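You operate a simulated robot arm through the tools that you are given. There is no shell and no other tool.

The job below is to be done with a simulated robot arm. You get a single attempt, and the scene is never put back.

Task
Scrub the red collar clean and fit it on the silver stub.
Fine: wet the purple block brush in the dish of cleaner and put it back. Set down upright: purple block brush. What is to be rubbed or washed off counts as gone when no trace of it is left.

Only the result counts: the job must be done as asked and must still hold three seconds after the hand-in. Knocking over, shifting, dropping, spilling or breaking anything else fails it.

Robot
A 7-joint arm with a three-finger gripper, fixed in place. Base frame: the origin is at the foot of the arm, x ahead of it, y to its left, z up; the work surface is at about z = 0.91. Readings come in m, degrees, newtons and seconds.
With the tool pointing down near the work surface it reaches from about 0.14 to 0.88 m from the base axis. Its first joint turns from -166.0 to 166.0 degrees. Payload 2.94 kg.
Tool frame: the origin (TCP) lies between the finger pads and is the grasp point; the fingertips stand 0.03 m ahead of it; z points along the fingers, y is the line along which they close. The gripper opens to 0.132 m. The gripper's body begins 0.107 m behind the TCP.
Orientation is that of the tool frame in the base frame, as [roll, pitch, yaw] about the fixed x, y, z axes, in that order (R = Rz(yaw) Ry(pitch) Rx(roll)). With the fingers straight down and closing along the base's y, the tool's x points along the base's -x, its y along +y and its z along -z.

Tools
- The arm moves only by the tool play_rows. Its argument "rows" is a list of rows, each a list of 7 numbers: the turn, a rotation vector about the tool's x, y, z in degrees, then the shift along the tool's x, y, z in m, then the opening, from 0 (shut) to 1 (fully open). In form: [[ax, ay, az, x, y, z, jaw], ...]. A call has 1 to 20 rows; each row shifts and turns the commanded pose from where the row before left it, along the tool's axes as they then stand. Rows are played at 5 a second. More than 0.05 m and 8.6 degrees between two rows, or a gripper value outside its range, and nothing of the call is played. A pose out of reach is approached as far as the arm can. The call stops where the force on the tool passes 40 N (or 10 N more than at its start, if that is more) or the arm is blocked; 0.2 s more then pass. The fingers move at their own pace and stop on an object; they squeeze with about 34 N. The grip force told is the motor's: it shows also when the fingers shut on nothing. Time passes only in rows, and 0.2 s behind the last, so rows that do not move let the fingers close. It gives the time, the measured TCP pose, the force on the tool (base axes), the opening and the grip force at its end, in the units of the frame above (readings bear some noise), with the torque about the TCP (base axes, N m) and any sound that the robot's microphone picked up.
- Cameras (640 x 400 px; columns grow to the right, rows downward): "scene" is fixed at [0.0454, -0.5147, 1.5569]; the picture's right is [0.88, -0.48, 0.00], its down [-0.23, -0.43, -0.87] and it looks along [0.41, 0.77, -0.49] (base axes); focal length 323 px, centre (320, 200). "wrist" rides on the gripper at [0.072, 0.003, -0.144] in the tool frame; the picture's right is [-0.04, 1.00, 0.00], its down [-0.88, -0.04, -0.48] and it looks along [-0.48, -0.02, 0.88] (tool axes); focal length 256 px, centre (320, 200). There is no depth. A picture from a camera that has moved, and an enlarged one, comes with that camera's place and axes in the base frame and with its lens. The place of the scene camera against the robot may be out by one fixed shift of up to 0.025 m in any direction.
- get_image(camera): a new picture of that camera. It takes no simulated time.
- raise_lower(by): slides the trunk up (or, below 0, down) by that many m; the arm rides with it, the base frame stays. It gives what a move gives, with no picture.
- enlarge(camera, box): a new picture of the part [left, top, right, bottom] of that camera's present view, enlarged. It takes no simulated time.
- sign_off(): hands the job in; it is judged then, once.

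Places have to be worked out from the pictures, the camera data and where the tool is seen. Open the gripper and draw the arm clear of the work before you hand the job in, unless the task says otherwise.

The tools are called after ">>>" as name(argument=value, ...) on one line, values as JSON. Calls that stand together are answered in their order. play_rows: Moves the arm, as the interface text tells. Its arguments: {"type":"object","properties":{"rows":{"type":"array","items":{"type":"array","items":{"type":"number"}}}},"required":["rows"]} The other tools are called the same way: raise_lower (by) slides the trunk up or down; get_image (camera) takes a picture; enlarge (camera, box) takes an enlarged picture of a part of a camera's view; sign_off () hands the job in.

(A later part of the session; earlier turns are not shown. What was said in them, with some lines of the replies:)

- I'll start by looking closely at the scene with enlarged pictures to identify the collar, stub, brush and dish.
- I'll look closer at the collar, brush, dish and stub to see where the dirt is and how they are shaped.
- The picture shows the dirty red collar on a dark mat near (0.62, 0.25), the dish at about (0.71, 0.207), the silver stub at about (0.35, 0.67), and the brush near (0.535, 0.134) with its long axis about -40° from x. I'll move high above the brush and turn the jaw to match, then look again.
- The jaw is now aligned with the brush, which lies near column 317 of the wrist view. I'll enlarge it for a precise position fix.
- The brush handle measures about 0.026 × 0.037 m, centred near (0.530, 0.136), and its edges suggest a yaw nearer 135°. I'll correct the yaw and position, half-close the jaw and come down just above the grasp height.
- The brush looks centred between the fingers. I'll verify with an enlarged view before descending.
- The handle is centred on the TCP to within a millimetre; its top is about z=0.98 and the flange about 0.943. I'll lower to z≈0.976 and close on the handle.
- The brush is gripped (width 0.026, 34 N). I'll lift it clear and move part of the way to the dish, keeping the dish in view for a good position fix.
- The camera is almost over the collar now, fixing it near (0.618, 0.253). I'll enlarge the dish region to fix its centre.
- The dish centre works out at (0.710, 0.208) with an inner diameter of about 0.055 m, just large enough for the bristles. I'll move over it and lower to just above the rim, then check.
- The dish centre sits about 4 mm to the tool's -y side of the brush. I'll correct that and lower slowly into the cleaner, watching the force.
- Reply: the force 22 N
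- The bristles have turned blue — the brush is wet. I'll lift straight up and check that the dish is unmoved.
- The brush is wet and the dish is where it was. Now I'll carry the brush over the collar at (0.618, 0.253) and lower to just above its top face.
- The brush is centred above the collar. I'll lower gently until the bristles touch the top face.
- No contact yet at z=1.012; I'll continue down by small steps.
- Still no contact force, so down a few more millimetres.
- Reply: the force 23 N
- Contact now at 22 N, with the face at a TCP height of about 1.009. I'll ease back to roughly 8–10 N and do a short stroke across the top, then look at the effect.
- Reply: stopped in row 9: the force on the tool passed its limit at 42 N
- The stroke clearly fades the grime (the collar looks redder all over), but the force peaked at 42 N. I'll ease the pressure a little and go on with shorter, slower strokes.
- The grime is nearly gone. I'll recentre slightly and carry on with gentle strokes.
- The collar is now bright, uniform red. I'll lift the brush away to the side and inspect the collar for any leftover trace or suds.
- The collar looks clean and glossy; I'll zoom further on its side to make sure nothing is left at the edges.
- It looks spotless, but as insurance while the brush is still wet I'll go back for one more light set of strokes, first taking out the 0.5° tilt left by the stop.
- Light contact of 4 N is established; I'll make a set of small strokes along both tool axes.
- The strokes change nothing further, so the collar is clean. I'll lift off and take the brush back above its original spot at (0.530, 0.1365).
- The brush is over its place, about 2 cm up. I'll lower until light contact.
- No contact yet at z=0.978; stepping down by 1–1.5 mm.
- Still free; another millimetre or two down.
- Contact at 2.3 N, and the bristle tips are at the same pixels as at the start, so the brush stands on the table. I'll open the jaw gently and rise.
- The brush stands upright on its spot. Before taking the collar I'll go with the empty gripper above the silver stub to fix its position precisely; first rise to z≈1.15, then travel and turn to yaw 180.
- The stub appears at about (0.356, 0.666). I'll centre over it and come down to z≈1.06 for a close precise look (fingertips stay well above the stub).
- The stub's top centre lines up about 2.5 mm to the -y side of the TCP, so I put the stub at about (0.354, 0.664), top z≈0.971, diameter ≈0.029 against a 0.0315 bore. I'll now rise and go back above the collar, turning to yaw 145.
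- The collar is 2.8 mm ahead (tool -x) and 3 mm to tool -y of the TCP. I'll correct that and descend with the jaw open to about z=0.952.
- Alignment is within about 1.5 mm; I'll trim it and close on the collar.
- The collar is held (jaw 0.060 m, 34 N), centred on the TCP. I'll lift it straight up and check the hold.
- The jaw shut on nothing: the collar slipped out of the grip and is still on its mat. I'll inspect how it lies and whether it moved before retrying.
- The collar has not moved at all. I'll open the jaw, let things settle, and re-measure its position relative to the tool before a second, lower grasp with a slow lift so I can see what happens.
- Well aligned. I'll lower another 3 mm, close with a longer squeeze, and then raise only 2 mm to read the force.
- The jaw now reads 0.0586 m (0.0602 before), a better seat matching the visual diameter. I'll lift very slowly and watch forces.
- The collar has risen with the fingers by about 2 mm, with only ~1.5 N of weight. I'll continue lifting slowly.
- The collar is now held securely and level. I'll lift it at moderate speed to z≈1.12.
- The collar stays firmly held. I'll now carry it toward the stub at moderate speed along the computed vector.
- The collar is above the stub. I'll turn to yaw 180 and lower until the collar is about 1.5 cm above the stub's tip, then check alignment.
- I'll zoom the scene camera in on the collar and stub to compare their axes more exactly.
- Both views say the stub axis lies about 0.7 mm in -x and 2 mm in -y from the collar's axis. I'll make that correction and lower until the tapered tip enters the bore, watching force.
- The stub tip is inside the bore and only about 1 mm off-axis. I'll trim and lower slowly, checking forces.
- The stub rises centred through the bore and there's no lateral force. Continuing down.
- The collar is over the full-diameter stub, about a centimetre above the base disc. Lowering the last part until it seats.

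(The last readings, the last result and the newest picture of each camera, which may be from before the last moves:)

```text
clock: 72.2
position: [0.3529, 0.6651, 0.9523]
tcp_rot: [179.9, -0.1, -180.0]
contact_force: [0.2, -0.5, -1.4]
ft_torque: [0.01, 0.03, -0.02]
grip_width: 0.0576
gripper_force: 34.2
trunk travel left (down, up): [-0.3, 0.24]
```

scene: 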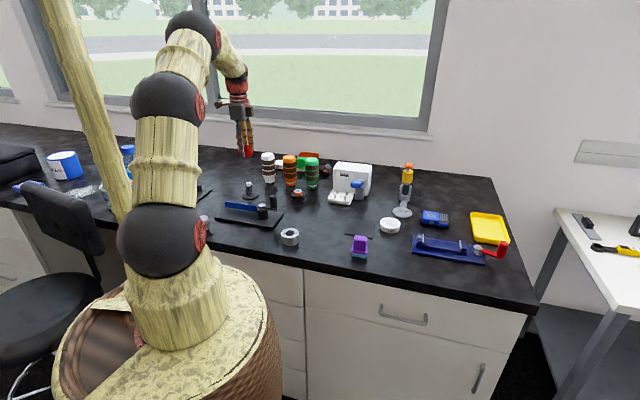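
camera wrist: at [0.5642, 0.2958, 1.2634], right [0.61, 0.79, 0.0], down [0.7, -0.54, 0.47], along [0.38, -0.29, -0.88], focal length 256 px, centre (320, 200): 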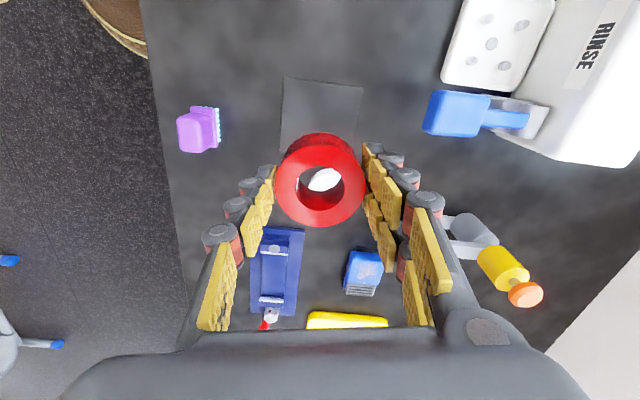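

Still free at z=0.952; stepping on by a millimetre at a time.

>>> play_rows(rows=[[0, 0, 0, 0, 0, 0.001, 0], [0, 0, 0, 0, 0, 0.001, 0], [0, 0, 0, 0, 0, 0, 0]])

>>> enlarge(camera="scene", box=[236, 162, 264, 202])

```text
clock: 73.0
position: [0.3541, 0.6653, 0.9502]
tcp_rot: [179.8, -0.1, 179.9]
contact_force: [0.2, -0.8, -0.4]
ft_torque: [0.01, 0.02, -0.03]
grip_width: 0.0575
gripper_force: 34.4
trunk travel left (down, up): [-0.3, 0.24]
```

```text
10.00 times, centred on (250, 182) of scene
camera zoom: at [0.0454, -0.5147, 1.5569], right [0.88, -0.48, 0.0], down [-0.23, -0.43, -0.87], along [0.41, 0.77, -0.49], focal length 3231 px, centre (1020, 380)
```

zoom: 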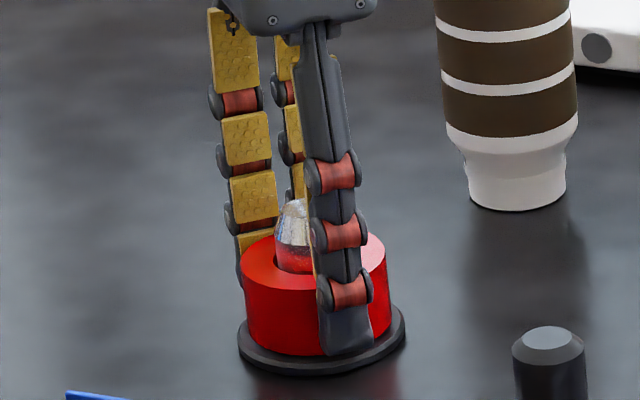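

Nearly seated on the disc. One or two more millimetre steps until contact force appears.

>>> play_rows(rows=[[0, 0, 0, 0, 0, 0.001, 0], [0, 0, 0, 0, 0, 0.001, 0], [0, 0, 0, 0, 0, 0, 0]])

```text
clock: 73.8
position: [0.3542, 0.6636, 0.9487]
tcp_rot: [179.9, -0.2, -180.0]
contact_force: [0.3, 0.3, -2.1]
ft_torque: [0.02, 0.01, 0.01]
grip_width: 0.0576
gripper_force: 33.7
trunk travel left (down, up): [-0.3, 0.24]
```

No contact yet; continuing in 1 mm steps.

>>> play_rows(rows=[[0, 0, 0, 0, 0, 0.001, 0], [0, 0, 0, 0, 0, 0.001, 0], [0, 0, 0, 0, 0, 0, 0]])

>>> enlarge(camera="scene", box=[236, 172, 264, 202])

```text
clock: 74.6
position: [0.354, 0.6653, 0.9493]
tcp_rot: [179.8, 0.1, -179.9]
contact_force: [2.4, -0.6, 9.8]
ft_torque: [-0.27, 0.07, 0.01]
grip_width: 0.0573
gripper_force: 34.1
trunk travel left (down, up): [-0.3, 0.24]
```

```text
13.33 times, centred on (250, 187) of scene
camera zoom: at [0.0454, -0.5147, 1.5569], right [0.88, -0.48, 0.0], down [-0.23, -0.43, -0.87], along [0.41, 0.77, -0.49], focal length 4308 px, centre (1253, 373)
```

zoom: 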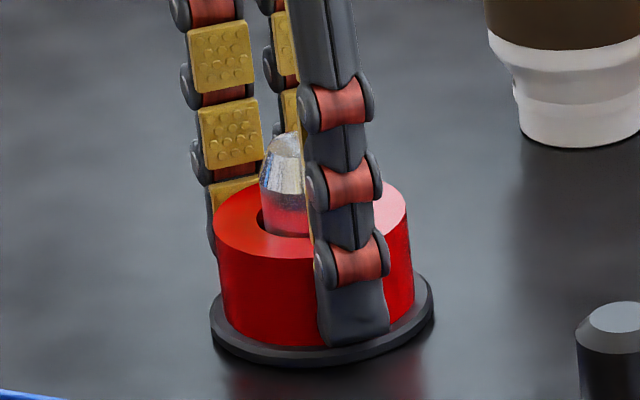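

9.8 N of contact: the collar sits on the base disc. I'll relax the press slightly, open the jaw, and rise straight up.

>>> play_rows(rows=[[0, 0, 0, 0, 0, -0.0008, 0], [0, 0, 0, 0, 0, 0, 0.46], [0, 0, 0, 0, 0, 0, 0.52], [0, 0, 0, 0, 0, 0, 0.62], [0, 0, 0, 0, 0, 0, 0.7], [0, 0, 0, 0, 0, 0, 0.7], [0, 0, 0, 0, 0, 0, 0.7]])

>>> enlarge(camera="wrist", box=[220, 100, 420, 270])

>>> enlarge(camera="scene", box=[236, 172, 264, 202])

```text
clock: 76.2
position: [0.3546, 0.6646, 0.9489]
tcp_rot: [179.9, 0.0, -180.0]
contact_force: [-0.5, -0.8, 0.1]
ft_torque: [-0.01, -0.02, 0.03]
grip_width: 0.0922
gripper_force: 0.0
trunk travel left (down, up): [-0.3, 0.24]
```

```text
2.35 times, centred on (320, 185) of wrist
camera zoom: at [0.2827, 0.6676, 1.0932], right [0.04, 1.0, 0.0], down [0.88, -0.04, 0.47], along [0.47, -0.02, -0.88], focal length 602 px, centre (320, 235)
```

zoom: 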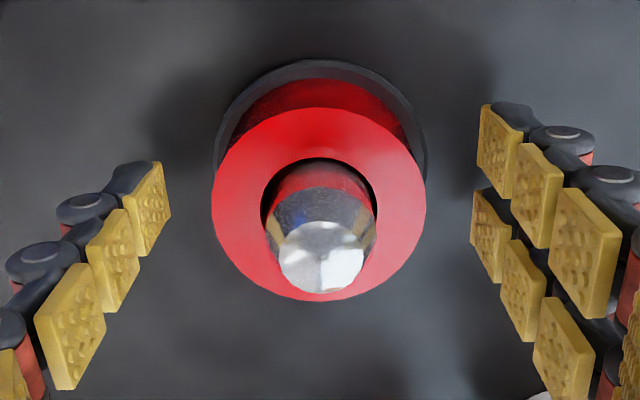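

```text
13.33 times, centred on (250, 187) of scene
camera zoom: at [0.0454, -0.5147, 1.5569], right [0.88, -0.48, 0.0], down [-0.23, -0.43, -0.87], along [0.41, 0.77, -0.49], focal length 4308 px, centre (1253, 373)
```

zoom: 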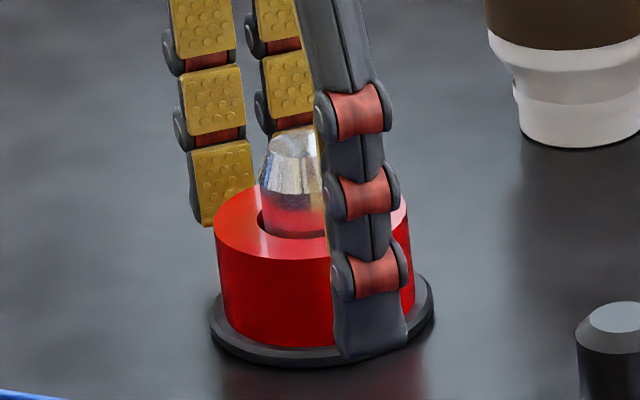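

The jaw is open and free of the collar, which sits on the stub. Rising straight up and clear.

>>> play_rows(rows=[[0, 0, 0, 0, 0, -0.01, 0.7], [0, 0, 0, 0, 0, -0.02, 0.7], [0, 0, 0, 0, 0, -0.03, 0.7], [0, 0, 0, 0, 0, -0.04, 0.7], [0, 0, 0, 0, 0, -0.04, 0.7], [0, 0, 0, 0, 0, -0.04, 0.7], [0, 0, 0, 0, 0, -0.04, 0.7], [0, 0, 0, 0, 0, 0, 0.7]])

>>> get_image(camera="scene")

>>> get_image(camera="wrist")

>>> enlarge(camera="scene", box=[230, 165, 280, 205])

>>> enlarge(camera="scene", box=[330, 190, 420, 265])

```text
clock: 78.0
position: [0.3528, 0.6655, 1.1684]
tcp_rot: [179.8, -0.1, -180.0]
contact_force: [0.7, 0.5, -0.6]
ft_torque: [-0.02, -0.01, 0.0]
grip_width: 0.0926
gripper_force: 0.1
trunk travel left (down, up): [-0.3, 0.24]
```

```text
taken
```

scene: 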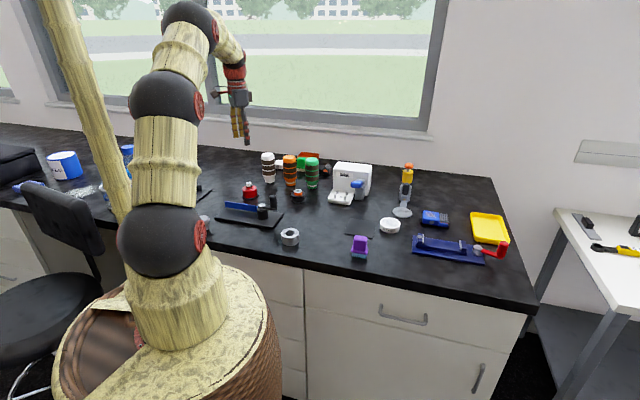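

```text
taken
camera wrist: at [0.2814, 0.6682, 1.3137], right [0.04, 1.0, 0.0], down [0.88, -0.04, 0.47], along [0.47, -0.02, -0.88], focal length 256 px, centre (320, 200)
```

wrist: 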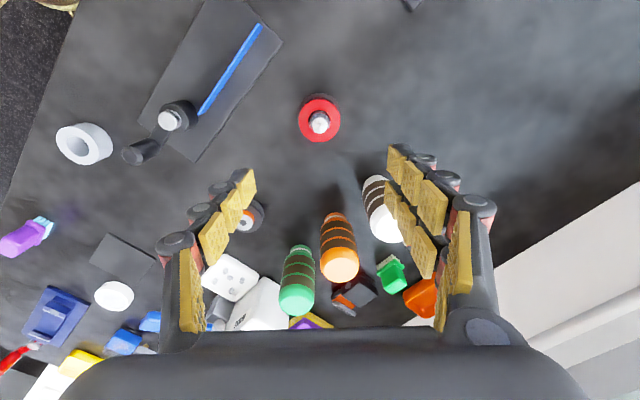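

```text
10.00 times, centred on (255, 185) of scene
camera zoom: at [0.0454, -0.5147, 1.5569], right [0.88, -0.48, 0.0], down [-0.23, -0.43, -0.87], along [0.41, 0.77, -0.49], focal length 3231 px, centre (970, 350)
```

zoom: 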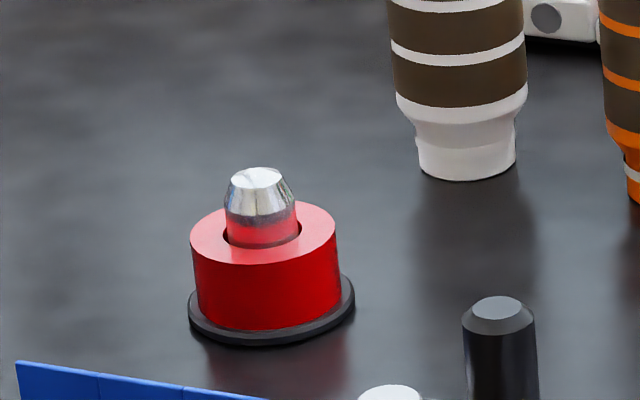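

```text
5.33 times, centred on (375, 228) of scene
camera zoom: at [0.0454, -0.5147, 1.5569], right [0.88, -0.48, 0.0], down [-0.23, -0.43, -0.87], along [0.41, 0.77, -0.49], focal length 1723 px, centre (27, 53)
```

zoom: 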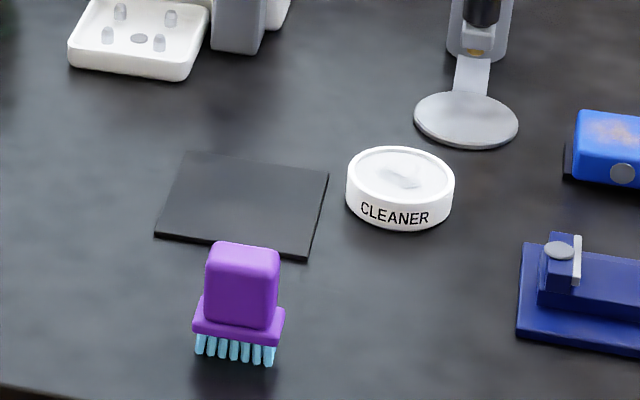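

Collar seated on the stub, brush upright at its old place, dish and mat unmoved. I'll take a last close look at the collar's other side and top from the wrist camera for any remaining trace.

>>> enlarge(camera="wrist", box=[285, 80, 355, 155])

>>> enlarge(camera="scene", box=[240, 175, 260, 202])

```text
5.33 times, centred on (320, 118) of wrist
camera zoom: at [0.2814, 0.6682, 1.3137], right [0.04, 1.0, 0.0], down [0.88, -0.04, 0.47], along [0.47, -0.02, -0.88], focal length 1365 px, centre (320, 640)
```

zoom: 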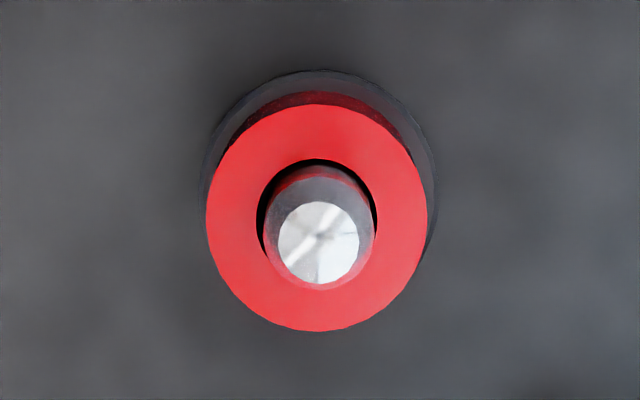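

```text
14.81 times, centred on (250, 188) of scene
camera zoom: at [0.0454, -0.5147, 1.5569], right [0.88, -0.48, 0.0], down [-0.23, -0.43, -0.87], along [0.41, 0.77, -0.49], focal length 4787 px, centre (1357, 370)
```

zoom: 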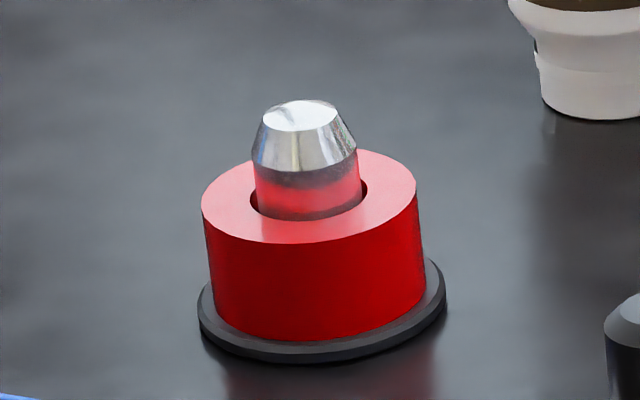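

The collar is clean and seated. To be certain this is the right stub, I'll check the pale knob near the arm's base too.

>>> enlarge(camera="scene", box=[185, 170, 255, 245])

>>> enlarge(camera="wrist", box=[0, 0, 300, 180])

```text
5.33 times, centred on (220, 208) of scene
camera zoom: at [0.0454, -0.5147, 1.5569], right [0.88, -0.48, 0.0], down [-0.23, -0.43, -0.87], along [0.41, 0.77, -0.49], focal length 1723 px, centre (853, 160)
```

zoom: 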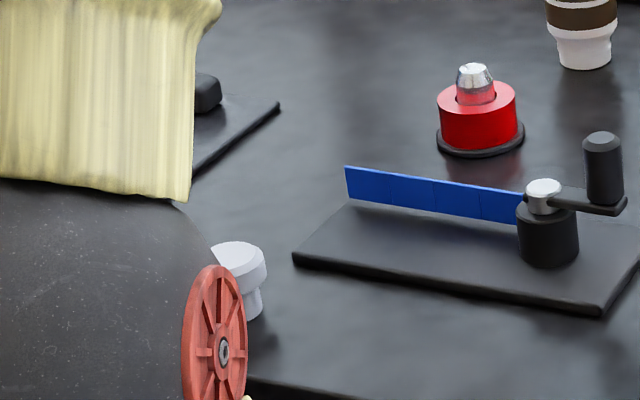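

```text
2.13 times, centred on (150, 90) of wrist
camera zoom: at [0.2814, 0.6682, 1.3137], right [0.04, 1.0, 0.0], down [0.88, -0.04, 0.47], along [0.47, -0.02, -0.88], focal length 546 px, centre (683, 435)
```

zoom: 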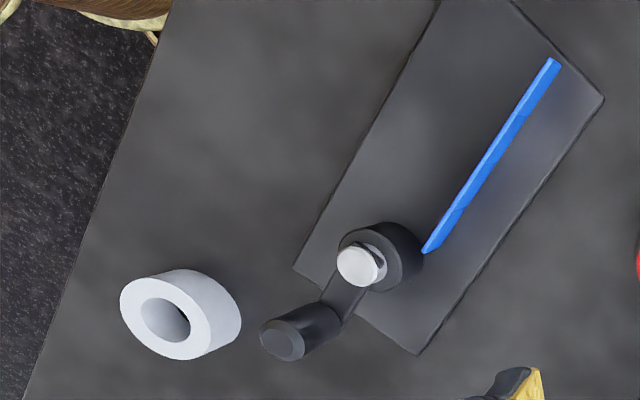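

The pale knob has a wide head on a thin stem, so it isn't a stub a collar would fit; the steel stub carrying the collar is the right one. The jaw is open, the arm is clear at z≈1.17, and everything is in place, so I hand in the job.

>>> sign_off()

```text
The job is handed in.
```

The red collar is scrubbed clean and sitting on the silver stub, and I've handed the job in; I haven't seen the verdict.

- **Brush:** I wet it in the cleaner dish, then set it back upright where it had stood, bristles down. The bristles are still blue from the cleaner.
- **Collar:** In the last close-ups it is bright red all over, with no grime I could see. It rests on the stub's base disc with the stub through its bore.
- **One slip:** On my first try the collar slid out of the gripper during the lift. It stayed on its mat and did not move, and the second grip held.
- **Force while scrubbing:** One stroke stopped when the force passed the 40 N limit (42 N), so I finished with lighter strokes.
- **Surroundings:** The dish and the mat had not moved in the final pictures, and I saw nothing else disturbed. The gripper is open and the arm is clear of the work.
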